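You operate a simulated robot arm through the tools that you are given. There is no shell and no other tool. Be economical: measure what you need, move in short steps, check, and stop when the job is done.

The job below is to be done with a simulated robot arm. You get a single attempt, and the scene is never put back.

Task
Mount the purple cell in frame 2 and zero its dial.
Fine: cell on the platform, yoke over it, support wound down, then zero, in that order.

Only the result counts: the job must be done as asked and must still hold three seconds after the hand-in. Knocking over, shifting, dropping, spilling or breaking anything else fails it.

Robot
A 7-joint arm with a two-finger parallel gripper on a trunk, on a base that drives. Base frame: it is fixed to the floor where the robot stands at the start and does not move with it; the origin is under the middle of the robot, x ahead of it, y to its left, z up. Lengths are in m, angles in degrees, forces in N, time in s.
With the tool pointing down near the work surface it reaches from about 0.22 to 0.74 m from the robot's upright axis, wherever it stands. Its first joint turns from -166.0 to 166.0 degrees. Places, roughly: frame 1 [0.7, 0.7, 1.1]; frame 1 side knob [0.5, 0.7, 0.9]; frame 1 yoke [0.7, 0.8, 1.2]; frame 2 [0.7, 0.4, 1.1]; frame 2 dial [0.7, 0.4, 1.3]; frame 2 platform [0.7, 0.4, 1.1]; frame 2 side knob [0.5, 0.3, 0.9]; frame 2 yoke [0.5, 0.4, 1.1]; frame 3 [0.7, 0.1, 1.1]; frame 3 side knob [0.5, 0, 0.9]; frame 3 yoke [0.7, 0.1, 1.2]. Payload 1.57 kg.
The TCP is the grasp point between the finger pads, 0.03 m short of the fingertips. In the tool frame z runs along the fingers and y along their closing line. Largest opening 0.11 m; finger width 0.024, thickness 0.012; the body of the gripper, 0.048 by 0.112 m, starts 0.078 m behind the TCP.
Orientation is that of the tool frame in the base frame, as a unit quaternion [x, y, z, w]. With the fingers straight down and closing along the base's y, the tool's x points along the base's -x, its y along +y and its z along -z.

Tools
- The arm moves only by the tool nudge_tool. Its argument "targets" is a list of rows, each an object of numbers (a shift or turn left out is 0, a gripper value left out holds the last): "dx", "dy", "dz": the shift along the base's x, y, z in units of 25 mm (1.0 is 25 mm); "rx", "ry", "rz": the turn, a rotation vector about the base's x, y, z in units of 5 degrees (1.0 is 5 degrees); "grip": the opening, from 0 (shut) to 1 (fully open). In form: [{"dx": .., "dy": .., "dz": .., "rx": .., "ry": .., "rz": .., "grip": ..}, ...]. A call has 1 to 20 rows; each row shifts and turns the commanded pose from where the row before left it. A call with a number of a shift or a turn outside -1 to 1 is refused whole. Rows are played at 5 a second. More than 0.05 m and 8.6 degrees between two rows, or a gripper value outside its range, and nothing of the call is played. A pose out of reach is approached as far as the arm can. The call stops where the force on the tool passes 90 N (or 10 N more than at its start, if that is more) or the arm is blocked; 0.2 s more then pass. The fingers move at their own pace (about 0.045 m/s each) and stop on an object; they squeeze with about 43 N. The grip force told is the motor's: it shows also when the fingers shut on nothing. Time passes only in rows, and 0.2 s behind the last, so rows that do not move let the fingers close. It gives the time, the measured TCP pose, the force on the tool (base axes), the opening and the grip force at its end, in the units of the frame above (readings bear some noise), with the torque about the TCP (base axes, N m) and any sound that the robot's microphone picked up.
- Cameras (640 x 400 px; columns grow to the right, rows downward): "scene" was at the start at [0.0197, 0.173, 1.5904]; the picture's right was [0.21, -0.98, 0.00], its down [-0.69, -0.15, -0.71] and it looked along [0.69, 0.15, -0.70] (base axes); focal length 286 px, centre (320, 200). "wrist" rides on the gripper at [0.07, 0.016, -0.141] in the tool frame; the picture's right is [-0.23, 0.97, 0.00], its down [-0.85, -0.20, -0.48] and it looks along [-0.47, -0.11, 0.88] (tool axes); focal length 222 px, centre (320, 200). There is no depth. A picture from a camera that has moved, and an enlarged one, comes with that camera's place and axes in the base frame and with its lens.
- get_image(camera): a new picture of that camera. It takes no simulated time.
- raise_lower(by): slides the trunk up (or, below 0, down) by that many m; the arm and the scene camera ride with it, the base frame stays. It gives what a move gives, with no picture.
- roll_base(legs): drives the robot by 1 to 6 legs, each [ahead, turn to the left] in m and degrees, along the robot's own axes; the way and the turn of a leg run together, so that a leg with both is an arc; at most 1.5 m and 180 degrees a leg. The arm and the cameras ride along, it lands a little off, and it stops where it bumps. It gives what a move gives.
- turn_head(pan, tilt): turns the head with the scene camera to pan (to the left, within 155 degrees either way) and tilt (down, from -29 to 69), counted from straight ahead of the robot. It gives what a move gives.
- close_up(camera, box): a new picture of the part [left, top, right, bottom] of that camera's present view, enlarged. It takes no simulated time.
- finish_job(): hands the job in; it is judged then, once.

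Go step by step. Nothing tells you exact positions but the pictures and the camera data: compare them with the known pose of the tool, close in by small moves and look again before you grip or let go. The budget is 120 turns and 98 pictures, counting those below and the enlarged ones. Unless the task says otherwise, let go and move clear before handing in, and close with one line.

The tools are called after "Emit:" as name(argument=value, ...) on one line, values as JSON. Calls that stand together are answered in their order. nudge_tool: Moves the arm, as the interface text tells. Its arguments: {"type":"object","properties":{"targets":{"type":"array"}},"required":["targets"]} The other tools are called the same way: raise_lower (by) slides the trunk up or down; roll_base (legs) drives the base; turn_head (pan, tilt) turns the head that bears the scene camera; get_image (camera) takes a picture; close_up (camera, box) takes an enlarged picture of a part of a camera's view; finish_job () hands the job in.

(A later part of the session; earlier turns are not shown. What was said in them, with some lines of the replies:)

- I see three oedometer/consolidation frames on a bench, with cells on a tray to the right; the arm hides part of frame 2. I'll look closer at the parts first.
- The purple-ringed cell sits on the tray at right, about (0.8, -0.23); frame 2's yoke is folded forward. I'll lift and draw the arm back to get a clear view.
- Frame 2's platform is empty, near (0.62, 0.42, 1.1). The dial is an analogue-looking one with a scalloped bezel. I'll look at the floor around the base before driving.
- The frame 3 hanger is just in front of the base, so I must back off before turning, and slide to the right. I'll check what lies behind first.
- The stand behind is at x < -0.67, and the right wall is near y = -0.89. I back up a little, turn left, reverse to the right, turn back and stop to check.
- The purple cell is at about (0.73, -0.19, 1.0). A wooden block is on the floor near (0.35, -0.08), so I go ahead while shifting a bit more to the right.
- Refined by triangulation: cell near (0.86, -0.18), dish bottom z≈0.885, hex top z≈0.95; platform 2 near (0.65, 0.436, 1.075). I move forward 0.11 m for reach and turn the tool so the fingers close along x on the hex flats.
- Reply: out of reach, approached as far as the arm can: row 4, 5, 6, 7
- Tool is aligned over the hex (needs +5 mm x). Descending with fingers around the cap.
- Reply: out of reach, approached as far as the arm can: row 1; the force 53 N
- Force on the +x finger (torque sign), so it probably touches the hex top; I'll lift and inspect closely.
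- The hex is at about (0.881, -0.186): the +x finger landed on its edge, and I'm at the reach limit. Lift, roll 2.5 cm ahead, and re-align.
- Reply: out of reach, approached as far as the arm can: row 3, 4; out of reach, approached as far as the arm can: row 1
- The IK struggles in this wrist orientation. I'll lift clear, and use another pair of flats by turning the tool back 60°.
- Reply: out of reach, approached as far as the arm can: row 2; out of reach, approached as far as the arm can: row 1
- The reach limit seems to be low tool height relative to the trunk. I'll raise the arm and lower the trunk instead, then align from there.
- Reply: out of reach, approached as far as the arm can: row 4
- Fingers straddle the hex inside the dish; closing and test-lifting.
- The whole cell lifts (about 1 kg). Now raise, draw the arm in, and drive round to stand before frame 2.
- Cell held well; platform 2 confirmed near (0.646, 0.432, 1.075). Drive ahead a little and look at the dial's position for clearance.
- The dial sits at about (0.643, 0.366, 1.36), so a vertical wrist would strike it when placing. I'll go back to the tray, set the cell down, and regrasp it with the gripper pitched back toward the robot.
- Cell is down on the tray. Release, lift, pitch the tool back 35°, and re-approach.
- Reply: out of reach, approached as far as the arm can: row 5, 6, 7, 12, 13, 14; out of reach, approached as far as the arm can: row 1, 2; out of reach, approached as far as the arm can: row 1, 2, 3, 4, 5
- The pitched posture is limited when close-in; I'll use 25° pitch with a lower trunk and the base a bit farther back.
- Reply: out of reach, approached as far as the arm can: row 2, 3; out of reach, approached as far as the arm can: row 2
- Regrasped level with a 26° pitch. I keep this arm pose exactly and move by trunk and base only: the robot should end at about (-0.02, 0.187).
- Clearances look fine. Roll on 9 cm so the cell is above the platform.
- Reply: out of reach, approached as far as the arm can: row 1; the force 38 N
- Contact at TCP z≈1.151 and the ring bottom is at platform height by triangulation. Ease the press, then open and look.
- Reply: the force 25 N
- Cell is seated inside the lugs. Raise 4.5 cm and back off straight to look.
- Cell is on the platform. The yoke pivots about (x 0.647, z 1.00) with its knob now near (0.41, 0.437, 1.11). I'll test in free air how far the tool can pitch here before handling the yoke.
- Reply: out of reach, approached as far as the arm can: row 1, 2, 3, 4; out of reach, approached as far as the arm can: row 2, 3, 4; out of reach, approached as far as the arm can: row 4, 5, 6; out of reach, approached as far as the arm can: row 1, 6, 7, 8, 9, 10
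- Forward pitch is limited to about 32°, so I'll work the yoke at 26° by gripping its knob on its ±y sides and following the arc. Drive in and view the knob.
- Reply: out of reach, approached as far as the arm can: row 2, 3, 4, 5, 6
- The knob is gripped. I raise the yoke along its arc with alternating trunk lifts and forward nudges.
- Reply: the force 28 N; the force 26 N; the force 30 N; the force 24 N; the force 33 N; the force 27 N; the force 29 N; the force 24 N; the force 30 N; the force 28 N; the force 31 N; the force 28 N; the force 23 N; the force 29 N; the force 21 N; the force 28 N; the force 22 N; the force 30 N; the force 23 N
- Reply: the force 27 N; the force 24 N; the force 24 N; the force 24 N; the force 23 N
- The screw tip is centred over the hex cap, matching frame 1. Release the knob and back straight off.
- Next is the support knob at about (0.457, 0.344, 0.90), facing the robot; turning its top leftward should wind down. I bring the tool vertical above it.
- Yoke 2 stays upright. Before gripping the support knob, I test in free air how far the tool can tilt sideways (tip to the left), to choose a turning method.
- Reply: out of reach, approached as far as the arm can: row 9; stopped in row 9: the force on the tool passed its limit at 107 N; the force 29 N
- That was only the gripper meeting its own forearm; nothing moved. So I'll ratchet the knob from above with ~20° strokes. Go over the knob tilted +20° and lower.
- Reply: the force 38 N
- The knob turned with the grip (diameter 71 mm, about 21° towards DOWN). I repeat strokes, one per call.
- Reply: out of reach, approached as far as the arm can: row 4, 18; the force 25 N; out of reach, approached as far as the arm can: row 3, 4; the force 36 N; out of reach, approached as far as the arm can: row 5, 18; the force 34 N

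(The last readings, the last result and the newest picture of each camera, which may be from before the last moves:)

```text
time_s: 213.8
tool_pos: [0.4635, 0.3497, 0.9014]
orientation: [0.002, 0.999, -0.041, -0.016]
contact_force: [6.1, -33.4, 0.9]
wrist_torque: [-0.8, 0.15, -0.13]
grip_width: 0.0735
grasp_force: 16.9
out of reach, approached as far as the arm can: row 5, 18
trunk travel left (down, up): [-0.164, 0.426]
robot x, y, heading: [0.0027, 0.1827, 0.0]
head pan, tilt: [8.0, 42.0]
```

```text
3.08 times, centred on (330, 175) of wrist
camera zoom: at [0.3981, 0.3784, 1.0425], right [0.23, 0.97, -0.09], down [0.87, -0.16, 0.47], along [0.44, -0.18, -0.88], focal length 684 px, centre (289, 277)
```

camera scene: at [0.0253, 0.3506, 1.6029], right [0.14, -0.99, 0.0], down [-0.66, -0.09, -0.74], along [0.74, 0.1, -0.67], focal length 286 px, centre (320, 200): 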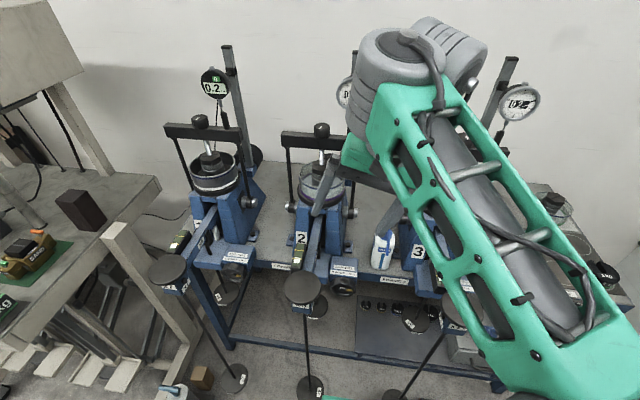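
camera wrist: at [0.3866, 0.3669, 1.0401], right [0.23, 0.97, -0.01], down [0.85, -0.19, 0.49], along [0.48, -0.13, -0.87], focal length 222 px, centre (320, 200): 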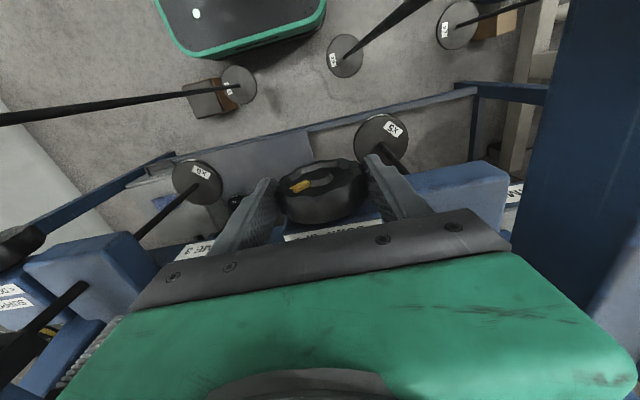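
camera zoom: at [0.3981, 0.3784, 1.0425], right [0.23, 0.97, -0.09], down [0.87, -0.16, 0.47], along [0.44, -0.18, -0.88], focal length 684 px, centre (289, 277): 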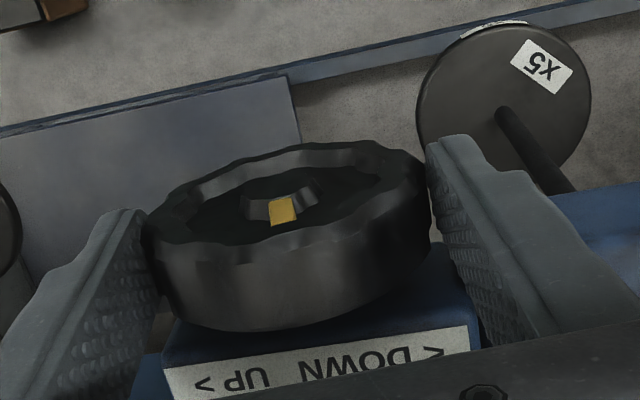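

Good: the yellow pointer has gone from about 4 o'clock to 12 o'clock (as seen from the robot), i.e. anticlockwise toward DOWN. I continue until it stops or shows an effect.

Emit:
nudge_tool(targets=[{"grip": 0.95, "dy": -0.12}, {"grip": 0.95}, {"rx": 0.8}, {"rx": 0.8}, {"rx": 0.8}, {"rx": 0.8}, {"rx": 0.8}, {"rx": 0.8}, {"grip": 0.4}, {"grip": 0.4}, {"grip": 0.4}, {"grip": 0.4}, {"grip": 0.4}, {"rx": -0.75}, {"rx": -0.75}, {"rx": -0.75}, {"rx": -0.75}, {"rx": -0.75}, {"rx": -0.75}, {}])

Emit:
nudge_tool(targets=[{"grip": 0.95}, {"grip": 0.95}, {"rx": 0.75}, {"rx": 0.75}, {"rx": 0.75}, {"rx": 0.75}, {"rx": 0.75}, {"rx": 0.75}, {"grip": 0.4}, {"grip": 0.4}, {"grip": 0.4}, {"grip": 0.4}, {"grip": 0.4}, {"rx": -0.75}, {"rx": -0.75}, {"rx": -0.75}, {"rx": -0.75}, {"rx": -0.75}, {"rx": -0.75}, {}])

Emit:
nudge_tool(targets=[{"grip": 0.95}, {"grip": 0.95}, {"rx": 0.75}, {"rx": 0.75}, {"rx": 0.75}, {"rx": 0.75}, {"rx": 0.75}, {"rx": 0.75}, {"grip": 0.4}, {"grip": 0.4}, {"grip": 0.4}, {"grip": 0.4}, {"grip": 0.4}, {"rx": -0.75}, {"rx": -0.75}, {"rx": -0.75}, {"rx": -0.75}, {"rx": -0.75}, {"rx": -0.75}, {}])

```text
time_s: 218.0
tool_pos: [0.4632, 0.3484, 0.9022]
orientation: [0.001, 0.999, -0.035, -0.022]
contact_force: [2.6, 21.2, 0.5]
wrist_torque: [0.47, 1.18, -1.0]
grip_width: 0.0697
grasp_force: 45.0
out of reach, approached as far as the arm can: row 5, 18
trunk travel left (down, up): [-0.164, 0.426]
robot x, y, heading: [0.0018, 0.1819, 0.1]
head pan, tilt: [8.0, 42.0]
```

```text
time_s: 222.2
tool_pos: [0.4633, 0.3497, 0.8984]
orientation: [0.001, 0.997, -0.065, -0.03]
contact_force: [-1.4, 32.0, -4.5]
wrist_torque: [0.51, 0.17, -0.19]
grip_width: 0.0697
grasp_force: 19.0
out of reach, approached as far as the arm can: row 6
trunk travel left (down, up): [-0.164, 0.426]
robot x, y, heading: [0.0031, 0.1822, 0.5]
head pan, tilt: [8.0, 42.0]
```

```text
time_s: 226.4
tool_pos: [0.462, 0.3486, 0.9009]
orientation: [0.001, 0.998, -0.064, -0.027]
contact_force: [-13.9, 36.6, 1.5]
wrist_torque: [1.79, 0.74, 0.37]
grip_width: 0.0714
grasp_force: 43.1
trunk travel left (down, up): [-0.164, 0.426]
robot x, y, heading: [-0.0018, 0.1827, 0.1]
head pan, tilt: [8.0, 42.0]
```

Emit:
close_up(camera="wrist", box=[240, 110, 420, 240])

```text
3.08 times, centred on (330, 175) of wrist
camera zoom: at [0.4006, 0.3847, 1.0415], right [0.23, 0.96, -0.14], down [0.88, -0.14, 0.45], along [0.42, -0.22, -0.88], focal length 684 px, centre (289, 277)
```

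zoom: 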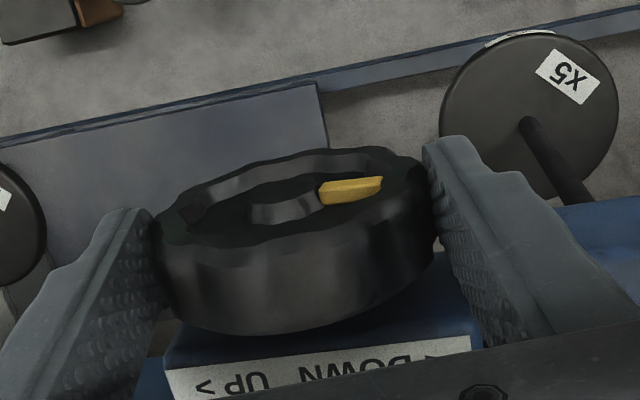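

Emit:
nudge_tool(targets=[{"grip": 0.95}, {"grip": 0.95}, {"rx": 0.9}, {"rx": 0.9}, {"rx": 0.9}, {"rx": 0.9}, {"rx": 0.9}, {"rx": 0.9}, {"grip": 0.4}, {"grip": 0.4}, {"grip": 0.4}, {"grip": 0.4}, {"grip": 0.4}, {"grip": 0.4}])

Emit:
nudge_tool(targets=[{"rx": -0.75}, {"rx": -0.75}, {"rx": -0.75}, {"rx": -0.75}, {}])

Emit:
nudge_tool(targets=[{"rx": -0.7}, {"rx": -0.7}, {}])

Emit:
close_up(camera="wrist", box=[240, 110, 420, 240])

```text
time_s: 229.4
tool_pos: [0.4624, 0.3423, 0.8999]
orientation: [-0.002, 0.985, 0.172, -0.03]
contact_force: [-10.0, -35.8, -17.5]
wrist_torque: [-0.64, 0.41, -0.75]
grip_width: 0.08
grasp_force: 19.6
trunk travel left (down, up): [-0.164, 0.426]
robot x, y, heading: [0.0032, 0.1818, 0.1]
head pan, tilt: [8.0, 42.0]
```

```text
time_s: 230.6
tool_pos: [0.4637, 0.346, 0.9012]
orientation: [0.0, 0.999, 0.043, -0.028]
contact_force: [4.6, -20.1, -2.6]
wrist_torque: [0.02, 0.95, -0.3]
grip_width: 0.0695
grasp_force: 34.2
trunk travel left (down, up): [-0.164, 0.426]
robot x, y, heading: [0.001, 0.1801, -0.0]
head pan, tilt: [8.0, 42.0]
```

```text
time_s: 231.4
tool_pos: [0.4634, 0.3476, 0.9014]
orientation: [0.001, 0.999, -0.019, -0.027]
contact_force: [-1.1, 22.9, 8.1]
wrist_torque: [2.14, 0.79, -0.26]
grip_width: 0.0708
grasp_force: 45.0
trunk travel left (down, up): [-0.164, 0.426]
robot x, y, heading: [0.0033, 0.1821, 0.3]
head pan, tilt: [8.0, 42.0]
```

```text
3.08 times, centred on (330, 175) of wrist
camera zoom: at [0.4009, 0.3702, 1.0445], right [0.23, 0.97, -0.05], down [0.88, -0.18, 0.44], along [0.42, -0.14, -0.9], focal length 684 px, centre (289, 277)
```

zoom: 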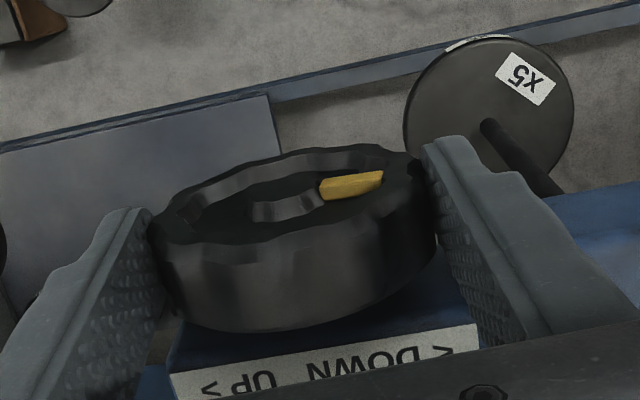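

The pointer stays at 9 o'clock with 2.1 N·m resisting: the support is at its lower stop. Release, rise, move aside and read the dial.

Emit:
nudge_tool(targets=[{"grip": 1.0}, {"grip": 1.0}, {"rx": 0.4}, {}])

Emit:
raise_lower(by=0.38)

Emit:
nudge_tool(targets=[{"dx": -1, "dy": -1}, {"dx": -1, "dy": -1}, {"dx": -1, "dy": -1}, {"dx": -1, "dy": -1}, {"dy": -1}, {"dy": -1}, {"dy": -1}, {"dy": -1}])

Emit:
close_up(camera="scene", box=[280, 60, 400, 135])

```text
time_s: 232.4
tool_pos: [0.4625, 0.3465, 0.8999]
orientation: [0.001, 1.0, -0.001, -0.029]
contact_force: [0.1, 0.2, -0.5]
wrist_torque: [-0.04, -0.02, -0.02]
grip_width: 0.1099
grasp_force: 0.0
trunk travel left (down, up): [-0.164, 0.426]
robot x, y, heading: [0.0008, 0.1816, 0.2]
head pan, tilt: [8.0, 42.0]
```

```text
time_s: 236.1
tool_pos: [0.4629, 0.3452, 1.2798]
orientation: [0.0, 1.0, -0.003, -0.029]
contact_force: [-0.5, -0.1, 0.2]
wrist_torque: [-0.02, -0.01, -0.01]
grip_width: 0.11
grasp_force: 0.1
trunk travel left (down, up): [-0.544, 0.046]
robot x, y, heading: [0.0024, 0.1823, 0.2]
head pan, tilt: [8.0, 42.0]
```

```text
time_s: 237.9
tool_pos: [0.3619, 0.1457, 1.2804]
orientation: [0.001, 1.0, -0.002, -0.029]
contact_force: [0.1, -0.4, -0.1]
wrist_torque: [0.02, 0.03, -0.01]
grip_width: 0.1101
grasp_force: 0.0
trunk travel left (down, up): [-0.544, 0.046]
robot x, y, heading: [-0.0012, 0.1832, -0.2]
head pan, tilt: [8.0, 42.0]
```

```text
5.33 times, centred on (340, 98) of scene
camera zoom: at [0.0253, 0.348, 1.6129], right [0.14, -0.99, 0.0], down [-0.66, -0.09, -0.74], along [0.74, 0.1, -0.67], focal length 1525 px, centre (213, 747)
```

zoom: 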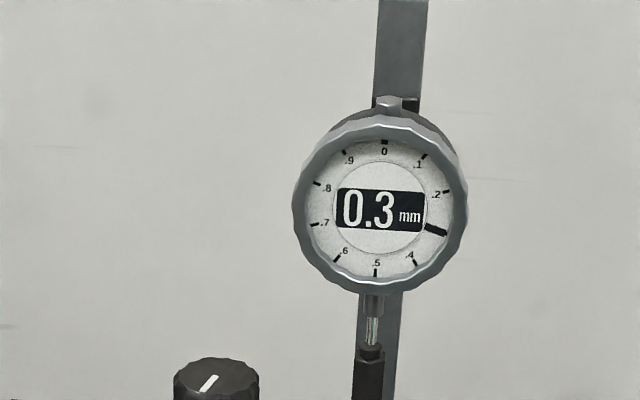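

The dial now reads 0.3 mm with the pointer about 110° clockwise of the 0 mark, so the bezel must turn about 110° clockwise. Dial centre ≈ (0.635, 0.363, 1.3625). I pitch the tool, pre-tilt it left, and line up in front of the dial.

Emit:
nudge_tool(targets=[{"ry": -1}, {"ry": -1}, {"ry": -1}, {"ry": -1}, {"ry": -1}, {"ry": -0.9}, {}])

Emit:
raise_lower(by=0.045)

Emit:
nudge_tool(targets=[{"dz": 0.8, "dy": 1}, {"dz": 0.65, "dy": 1}, {"dy": 1}, {"dy": 1}, {"dy": 1}, {"dy": 1}, {"dy": 1}, {"dy": 1}, {"dy": 0.7}, {"dx": 1}, {"rx": -1}, {"rx": -1}, {"rx": -1}, {"rx": -1}, {"rx": -1}, {}])

```text
time_s: 239.2
tool_pos: [0.388, 0.1397, 1.2056]
orientation: [0.014, 0.997, -0.012, 0.074]
contact_force: [-2.0, -0.3, -0.3]
wrist_torque: [0.07, -0.11, 0.03]
grip_width: 0.1101
grasp_force: 0.1
trunk travel left (down, up): [-0.544, 0.046]
robot x, y, heading: [0.0041, 0.1822, 0.1]
head pan, tilt: [8.0, 42.0]
stopped in row 6: the arm was blocked; the commanded pose is now the measured one
```

```text
time_s: 240.2
tool_pos: [0.3889, 0.1377, 1.2222]
orientation: [0.016, 0.997, -0.012, 0.078]
contact_force: [0.9, 0.3, 0.8]
wrist_torque: [0.0, -0.01, 0.0]
grip_width: 0.1099
grasp_force: 0.0
trunk travel left (down, up): [-0.556, 0.034]
robot x, y, heading: [0.0008, 0.1803, 0.1]
head pan, tilt: [8.0, 42.0]
stopped: the arm was blocked; the commanded pose is now the measured one
```

```text
time_s: 243.6
tool_pos: [0.406, 0.3426, 1.1811]
orientation: [0.0, 0.975, -0.206, 0.082]
contact_force: [0.3, -1.0, -0.6]
wrist_torque: [-0.01, 0.0, 0.01]
grip_width: 0.1095
grasp_force: 0.0
out of reach, approached as far as the arm can: row 12, 13, 14, 15
trunk travel left (down, up): [-0.556, 0.034]
robot x, y, heading: [0.0006, 0.1794, 0.0]
head pan, tilt: [8.0, 42.0]
```

The arm met itself while pitching in that tucked pose. I'll undo the tilt, lift the arm, then pitch at the place where it worked before.

Emit:
nudge_tool(targets=[{"rx": 1}, {"rx": 1}, {"rx": 1}, {"rx": 1}, {"rx": 0.77}, {"dz": 1}, {"dz": 1}, {"dz": 1}, {"dz": 1}, {"dz": 1, "dy": 0.5}, {"dy": 0.4}, {"ry": -1}, {"ry": -1}, {"ry": -1}, {"ry": -0.4}, {}])

Emit:
raise_lower(by=0.033)

```text
time_s: 247.0
tool_pos: [0.4056, 0.3636, 1.2999]
orientation: [0.017, 0.973, -0.018, 0.227]
contact_force: [-0.2, -0.3, 0.2]
wrist_torque: [-0.03, 0.02, -0.01]
grip_width: 0.1098
grasp_force: 0.1
out of reach, approached as far as the arm can: row 10, 11, 12
trunk travel left (down, up): [-0.556, 0.034]
robot x, y, heading: [0.0036, 0.1835, 0.2]
head pan, tilt: [8.0, 42.0]
```

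```text
time_s: 247.8
tool_pos: [0.4065, 0.3639, 1.3328]
orientation: [0.017, 0.974, -0.018, 0.227]
contact_force: [1.2, 0.1, -0.2]
wrist_torque: [-0.02, -0.02, -0.02]
grip_width: 0.11
grasp_force: 0.0
trunk travel left (down, up): [-0.589, 0.001]
robot x, y, heading: [0.0074, 0.182, 0.0]
head pan, tilt: [8.0, 42.0]
```

Emit:
nudge_tool(targets=[{"dz": 1}, {"dz": 0.2, "dx": 0.7}, {"dx": 1}, {"rx": -1}, {"rx": -1}, {"rx": -1}, {"rx": -1}, {"rx": -1}, {}])

Emit:
get_image(camera="wrist")

```text
time_s: 249.8
tool_pos: [0.4438, 0.3353, 1.2778]
orientation: [-0.031, 0.946, -0.228, 0.226]
contact_force: [-0.3, -0.8, -0.3]
wrist_torque: [0.05, 0.01, 0.02]
grip_width: 0.1098
grasp_force: 0.1
out of reach, approached as far as the arm can: row 5, 6, 7, 8
trunk travel left (down, up): [-0.589, 0.001]
robot x, y, heading: [0.0038, 0.1791, 0.1]
head pan, tilt: [8.0, 42.0]
```

```text
4 pictures are left
camera wrist: at [0.3198, 0.3979, 1.353], right [0.25, 0.91, -0.34], down [0.55, 0.16, 0.82], along [0.8, -0.39, -0.46], focal length 222 px, centre (320, 200)
```

wrist: 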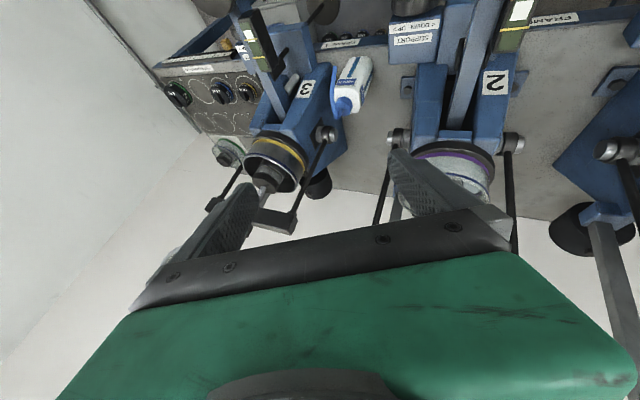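

Left tilt is not reachable here, so I'll use strokes from 0 to +20°. Restore and test in free air.

Emit:
nudge_tool(targets=[{"rx": 1}, {"rx": 1}, {"rx": 1}, {"rx": 1}, {"rx": 1}, {}])

Emit:
nudge_tool(targets=[{"dz": 1, "dy": 0.5}, {"dz": 1, "dy": 0.5}, {"dz": 0.9}, {}])

Emit:
nudge_tool(targets=[{"rx": 0.7}, {"rx": 0.7}, {"rx": 0.7}, {"rx": 0.7}, {"rx": 0.7}, {}])

```text
time_s: 251.2
tool_pos: [0.4447, 0.3381, 1.2788]
orientation: [0.018, 0.974, -0.019, 0.226]
contact_force: [1.0, -0.4, -0.8]
wrist_torque: [0.0, 0.01, -0.01]
grip_width: 0.1101
grasp_force: 0.2
trunk travel left (down, up): [-0.589, 0.001]
robot x, y, heading: [0.0017, 0.181, 0.2]
head pan, tilt: [8.0, 42.0]
```

```text
time_s: 252.2
tool_pos: [0.4464, 0.3607, 1.3503]
orientation: [0.019, 0.974, -0.019, 0.226]
contact_force: [-0.6, 0.4, -0.7]
wrist_torque: [-0.05, 0.03, 0.02]
grip_width: 0.1099
grasp_force: 0.0
trunk travel left (down, up): [-0.589, 0.001]
robot x, y, heading: [0.0059, 0.1833, 0.2]
head pan, tilt: [8.0, 42.0]
```

```text
time_s: 253.6
tool_pos: [0.4446, 0.3615, 1.351]
orientation: [0.053, 0.965, 0.13, 0.221]
contact_force: [-0.3, 0.0, -0.1]
wrist_torque: [0.02, -0.02, 0.02]
grip_width: 0.11
grasp_force: 0.0
trunk travel left (down, up): [-0.589, 0.001]
robot x, y, heading: [0.0031, 0.183, 0.2]
head pan, tilt: [8.0, 42.0]
```

Emit:
nudge_tool(targets=[{"rx": -0.7}, {"rx": -0.7}, {"rx": -0.7}, {"rx": -0.7}, {"rx": -0.7}, {"dx": 1, "dz": 0.44}, {"dx": 1}, {"dx": 1}, {"dx": 1}, {"dx": 1}, {"dx": 1}, {}])

Emit:
get_image(camera="wrist")

```text
time_s: 256.2
tool_pos: [0.5913, 0.3637, 1.3579]
orientation: [0.018, 0.974, -0.018, 0.226]
contact_force: [0.1, -0.2, -0.2]
wrist_torque: [-0.02, 0.05, 0.0]
grip_width: 0.11
grasp_force: 0.1
out of reach, approached as far as the arm can: row 11
trunk travel left (down, up): [-0.589, 0.001]
robot x, y, heading: [0.0041, 0.1819, -0.1]
head pan, tilt: [8.0, 42.0]
```

```text
3 pictures are left
camera wrist: at [0.4678, 0.3875, 1.4517], right [0.25, 0.97, 0.07], down [0.55, -0.2, 0.81], along [0.8, -0.16, -0.58], focal length 222 px, centre (320, 200)
```

wrist: 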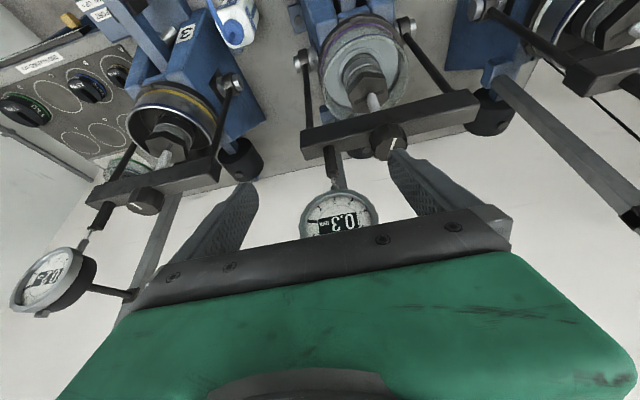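

Emit:
nudge_tool(targets=[{"dx": 0.6, "dy": 0.15}, {}])

Emit:
nudge_tool(targets=[{"dx": 0.6}, {}])

```text
time_s: 256.8
tool_pos: [0.6011, 0.3669, 1.3506]
orientation: [0.017, 0.974, -0.019, 0.226]
contact_force: [-0.5, -0.2, 0.7]
wrist_torque: [0.05, 0.0, 0.0]
grip_width: 0.11
grasp_force: 0.0
out of reach, approached as far as the arm can: row 1
trunk travel left (down, up): [-0.589, 0.001]
robot x, y, heading: [0.0054, 0.183, 0.2]
head pan, tilt: [8.0, 42.0]
```

```text
time_s: 257.4
tool_pos: [0.6132, 0.3691, 1.3442]
orientation: [0.018, 0.974, -0.017, 0.227]
contact_force: [0.0, 0.7, -0.3]
wrist_torque: [0.0, 0.01, -0.02]
grip_width: 0.11
grasp_force: 0.0
out of reach, approached as far as the arm can: row 1
trunk travel left (down, up): [-0.589, 0.001]
robot x, y, heading: [0.001, 0.1824, 0.5]
head pan, tilt: [8.0, 42.0]
```

The reach ends just short, so I'll grip with the dial higher up the fingers (TCP 25 mm along the tool axis beyond the dial centre), closing on the bezel and doing one stroke about the dial axis.

Emit:
nudge_tool(targets=[{"dx": 0.6, "dz": -0.3}, {"dx": 0.6}, {"dx": 0.1}, {}])

Emit:
nudge_tool(targets=[{"grip": 0.4}, {"grip": 0.4}, {"grip": 0.4}, {"grip": 0.4}, {"grip": 0.4}])

```text
time_s: 258.4
tool_pos: [0.6361, 0.3739, 1.3289]
orientation: [0.018, 0.973, -0.017, 0.227]
contact_force: [0.1, -1.0, 0.9]
wrist_torque: [0.02, 0.01, 0.0]
grip_width: 0.1099
grasp_force: 0.1
out of reach, approached as far as the arm can: row 2
trunk travel left (down, up): [-0.589, 0.001]
robot x, y, heading: [0.0029, 0.1806, 0.2]
head pan, tilt: [8.0, 42.0]
```

```text
time_s: 259.6
tool_pos: [0.6354, 0.3676, 1.328]
orientation: [0.022, 0.974, -0.016, 0.226]
contact_force: [-14.7, -37.8, -14.1]
wrist_torque: [1.01, -0.05, -0.56]
grip_width: 0.0652
grasp_force: 34.5
trunk travel left (down, up): [-0.589, 0.001]
robot x, y, heading: [0.0006, 0.1821, 0.1]
head pan, tilt: [8.0, 42.0]
```

Emit:
nudge_tool(targets=[{"grip": 1.0}, {"grip": 1.0}, {"dx": 0.5, "dy": -0.15}, {"dx": 0.15}, {}])

Emit:
nudge_tool(targets=[{"grip": 0.4}, {"grip": 0.4}, {"grip": 0.4}, {"grip": 0.4}, {"grip": 0.4}])

```text
time_s: 260.8
tool_pos: [0.6457, 0.3742, 1.3227]
orientation: [0.017, 0.974, -0.018, 0.227]
contact_force: [0.7, 0.2, 0.0]
wrist_torque: [-0.03, 0.0, -0.04]
grip_width: 0.11
grasp_force: 0.1
out of reach, approached as far as the arm can: row 3
trunk travel left (down, up): [-0.589, 0.001]
robot x, y, heading: [0.0013, 0.1834, 0.0]
head pan, tilt: [8.0, 42.0]
```

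```text
time_s: 262.0
tool_pos: [0.6446, 0.367, 1.3231]
orientation: [0.019, 0.973, -0.016, 0.229]
contact_force: [-2.6, -36.5, 1.9]
wrist_torque: [1.13, -0.43, 0.1]
grip_width: 0.0764
grasp_force: 17.9
trunk travel left (down, up): [-0.589, 0.001]
robot x, y, heading: [-0.0003, 0.1805, -0.1]
head pan, tilt: [8.0, 42.0]
```

Emit:
nudge_tool(targets=[{"dy": -0.3}, {}, {}])

Emit:
nudge_tool(targets=[{"rx": 0.7, "dy": 0.09}, {"rx": 0.7, "dy": 0.09}, {"rx": 0.7, "dy": 0.09}, {"rx": 0.7, "dy": 0.09}, {"rx": 0.7, "dy": 0.09}, {}])

Emit:
get_image(camera="wrist")

```text
time_s: 262.8
tool_pos: [0.6462, 0.3656, 1.3256]
orientation: [0.017, 0.974, -0.017, 0.226]
contact_force: [-6.5, -16.2, 3.2]
wrist_torque: [0.45, 0.5, 0.0]
grip_width: 0.0717
grasp_force: 40.5
trunk travel left (down, up): [-0.589, 0.001]
robot x, y, heading: [0.0029, 0.1802, 0.4]
head pan, tilt: [8.0, 42.0]
```

```text
time_s: 264.2
tool_pos: [0.6439, 0.3755, 1.3258]
orientation: [0.053, 0.965, 0.131, 0.222]
contact_force: [-8.9, -10.5, -0.1]
wrist_torque: [0.27, -1.14, -0.65]
grip_width: 0.0717
grasp_force: 44.9
trunk travel left (down, up): [-0.589, 0.001]
robot x, y, heading: [0.0023, 0.1791, 0.2]
head pan, tilt: [8.0, 42.0]
```

```text
2 pictures are left
camera wrist: at [0.5201, 0.3697, 1.4222], right [0.25, 0.9, 0.36], down [0.54, -0.44, 0.71], along [0.8, 0.02, -0.6], focal length 222 px, centre (320, 200)
```

wrist: 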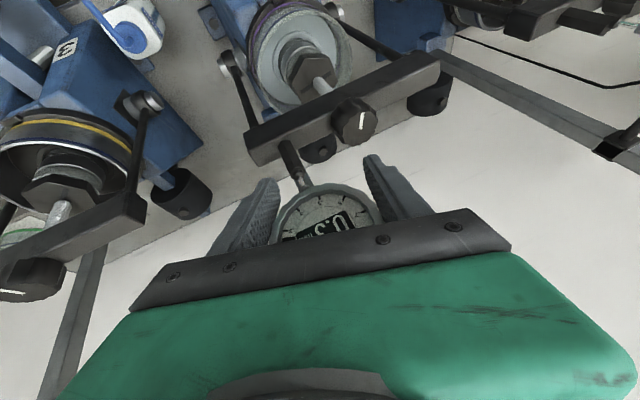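

The bezel is gripped (72 mm) and turned about 17.5°. Repeat strokes: five more, then check.

Emit:
nudge_tool(targets=[{"grip": 0.85}, {"grip": 0.85}, {"rx": -0.7, "dy": -0.09}, {"rx": -0.7, "dy": -0.09}, {"rx": -0.7, "dy": -0.09}, {"rx": -0.7, "dy": -0.09}, {"rx": -0.7, "dy": -0.09}, {"grip": 0.4}, {"grip": 0.4}, {"grip": 0.4}, {"grip": 0.4}, {"grip": 0.4}, {"rx": 0.7, "dy": 0.09}, {"rx": 0.7, "dy": 0.09}, {"rx": 0.7, "dy": 0.09}, {"rx": 0.7, "dy": 0.09}, {"rx": 0.7, "dy": 0.09}, {}])

Emit:
nudge_tool(targets=[{"grip": 0.85}, {"grip": 0.85}, {"rx": -0.7, "dy": -0.09}, {"rx": -0.7, "dy": -0.09}, {"rx": -0.7, "dy": -0.09}, {"rx": -0.7, "dy": -0.09}, {"rx": -0.7, "dy": -0.09}, {"grip": 0.4}, {"grip": 0.4}, {"grip": 0.4}, {"grip": 0.4}, {"grip": 0.4}, {"rx": 0.7, "dy": 0.09}, {"rx": 0.7, "dy": 0.09}, {"rx": 0.7, "dy": 0.09}, {"rx": 0.7, "dy": 0.09}, {"rx": 0.7, "dy": 0.09}, {}])

```text
time_s: 268.0
tool_pos: [0.645, 0.3739, 1.3258]
orientation: [0.054, 0.965, 0.131, 0.223]
contact_force: [-2.3, -15.7, 5.4]
wrist_torque: [0.38, -1.18, 0.26]
grip_width: 0.0693
grasp_force: 45.5
trunk travel left (down, up): [-0.589, 0.001]
robot x, y, heading: [-0.0001, 0.1831, -0.1]
head pan, tilt: [8.0, 42.0]
```

```text
time_s: 271.8
tool_pos: [0.6459, 0.3748, 1.3252]
orientation: [0.055, 0.965, 0.129, 0.221]
contact_force: [-7.8, -11.7, -4.5]
wrist_torque: [0.41, -0.91, -0.97]
grip_width: 0.071
grasp_force: 45.1
trunk travel left (down, up): [-0.589, 0.001]
robot x, y, heading: [0.0035, 0.1808, 0.2]
head pan, tilt: [8.0, 42.0]
```

Emit:
nudge_tool(targets=[{"grip": 0.85}, {"grip": 0.85}, {"rx": -0.7, "dy": -0.09}, {"rx": -0.7, "dy": -0.09}, {"rx": -0.7, "dy": -0.09}, {"rx": -0.7, "dy": -0.09}, {"rx": -0.7, "dy": -0.09}, {"grip": 0.4}, {"grip": 0.4}, {"grip": 0.4}, {"grip": 0.4}, {"grip": 0.4}, {"rx": 0.7, "dy": 0.09}, {"rx": 0.7, "dy": 0.09}, {"rx": 0.7, "dy": 0.09}, {"rx": 0.7, "dy": 0.09}, {"rx": 0.7, "dy": 0.09}, {}])

Emit:
nudge_tool(targets=[{"grip": 0.85}, {"grip": 0.85}, {"rx": -0.7, "dy": -0.09}, {"rx": -0.7, "dy": -0.09}, {"rx": -0.7, "dy": -0.09}, {"rx": -0.7, "dy": -0.09}, {"rx": -0.7, "dy": -0.09}, {"grip": 0.4}, {"grip": 0.4}, {"grip": 0.4}, {"grip": 0.4}, {"grip": 0.4}, {"rx": 0.7, "dy": 0.09}, {"rx": 0.7, "dy": 0.09}, {"rx": 0.7, "dy": 0.09}, {"rx": 0.7, "dy": 0.09}, {"rx": 0.7, "dy": 0.09}, {}])

Emit:
nudge_tool(targets=[{"grip": 0.85}, {"grip": 0.85}, {"rx": -0.7, "dy": -0.09}, {"rx": -0.7, "dy": -0.09}, {"rx": -0.7, "dy": -0.09}, {"rx": -0.7, "dy": -0.09}, {"rx": -0.7, "dy": -0.09}, {"grip": 0.4}, {"grip": 0.4}, {"grip": 0.4}, {"grip": 0.4}, {"grip": 0.4}, {"rx": 0.7, "dy": 0.09}, {"rx": 0.7, "dy": 0.09}, {"rx": 0.7, "dy": 0.09}, {"rx": 0.7, "dy": 0.09}, {"rx": 0.7, "dy": 0.09}, {}])

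```text
time_s: 275.6
tool_pos: [0.6442, 0.3754, 1.3252]
orientation: [0.054, 0.965, 0.131, 0.223]
contact_force: [-6.7, -13.0, -2.6]
wrist_torque: [0.42, -0.77, -1.29]
grip_width: 0.0707
grasp_force: 45.0
trunk travel left (down, up): [-0.589, 0.001]
robot x, y, heading: [0.0007, 0.1802, 0.0]
head pan, tilt: [8.0, 42.0]
```

```text
time_s: 279.4
tool_pos: [0.6464, 0.3755, 1.3249]
orientation: [0.055, 0.965, 0.131, 0.222]
contact_force: [-4.6, -16.6, -3.5]
wrist_torque: [0.54, -0.98, -0.54]
grip_width: 0.0695
grasp_force: 44.8
trunk travel left (down, up): [-0.589, 0.001]
robot x, y, heading: [0.0035, 0.1835, 0.2]
head pan, tilt: [8.0, 42.0]
```

```text
time_s: 283.2
tool_pos: [0.6473, 0.3743, 1.3273]
orientation: [0.055, 0.965, 0.132, 0.221]
contact_force: [-2.8, -23.2, -3.1]
wrist_torque: [0.68, -1.28, 0.03]
grip_width: 0.072
grasp_force: 44.9
out of reach, approached as far as the arm can: row 7
trunk travel left (down, up): [-0.589, 0.001]
robot x, y, heading: [0.0011, 0.1835, 0.1]
head pan, tilt: [8.0, 42.0]
```

Six strokes done. Open, back off and shift right to read the dial from the head camera.

Emit:
nudge_tool(targets=[{"grip": 1.0}, {"grip": 1.0}, {"rx": -0.7, "dy": -0.09}, {"rx": -0.7, "dy": -0.09}, {"rx": -0.7, "dy": -0.09}, {"rx": -0.7, "dy": -0.09}, {"rx": -0.7, "dy": -0.09}, {"dx": -1}, {"dx": -1}, {"dx": -1}, {"dx": -1}, {"dx": -1}, {"dx": -1}, {"dx": -1}, {}])

Emit:
nudge_tool(targets=[{"dy": -1}, {"dy": -1}, {"dy": -1}, {"dy": -1}, {"dy": -1}, {"dy": -1}, {}])

Emit:
close_up(camera="scene", box=[290, 70, 390, 135])

```text
time_s: 286.4
tool_pos: [0.4707, 0.3691, 1.3264]
orientation: [0.018, 0.974, -0.019, 0.227]
contact_force: [0.1, -0.4, -0.4]
wrist_torque: [0.0, 0.01, -0.03]
grip_width: 0.1099
grasp_force: 0.1
trunk travel left (down, up): [-0.589, 0.001]
robot x, y, heading: [0.0019, 0.1821, 0.2]
head pan, tilt: [8.0, 42.0]
```

```text
time_s: 288.0
tool_pos: [0.4696, 0.2167, 1.3274]
orientation: [0.018, 0.974, -0.019, 0.226]
contact_force: [-0.2, 0.6, 0.3]
wrist_torque: [-0.01, 0.01, 0.03]
grip_width: 0.1098
grasp_force: 0.0
trunk travel left (down, up): [-0.589, 0.001]
robot x, y, heading: [0.0039, 0.1808, -0.2]
head pan, tilt: [8.0, 42.0]
```

```text
6.15 times, centred on (340, 102) of scene
camera zoom: at [0.0252, 0.3472, 1.6584], right [0.14, -0.99, 0.0], down [-0.66, -0.09, -0.74], along [0.74, 0.1, -0.67], focal length 1760 px, centre (197, 800)
```

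zoom: 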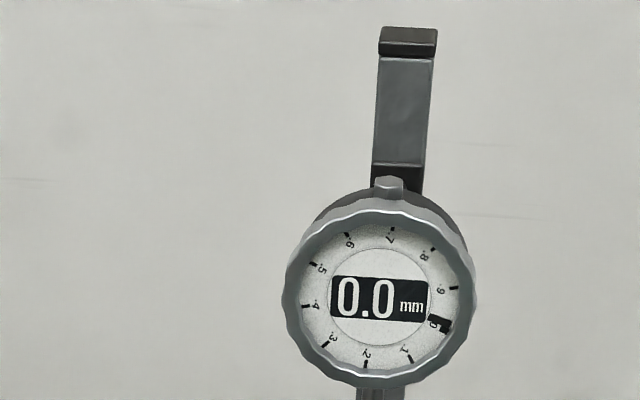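

The dial reads 0.0 mm with the 0 mark at the pointer. One last full view to confirm the whole set-up before handing in.

Emit:
get_image(camera="scene")

```text
0 pictures are left
camera scene: at [0.0252, 0.3472, 1.6584], right [0.14, -0.99, 0.0], down [-0.66, -0.09, -0.74], along [0.74, 0.1, -0.67], focal length 286 px, centre (320, 200)
```

scene: 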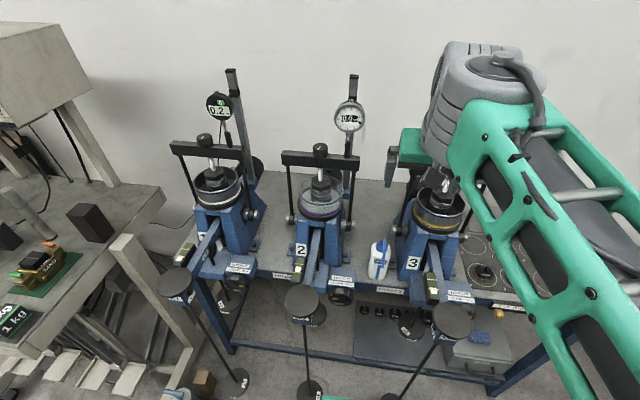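

The cell is on platform 2, the yoke is upright over it, the support is down and the dial reads zero. The gripper is clear, so I'm handing in.

Emit:
finish_job()

```text
The job is handed in.
```

The purple cell is mounted in frame 2, with the yoke over it and the support wound down to its stop. I zeroed the dial last and it reads 0.0 mm.
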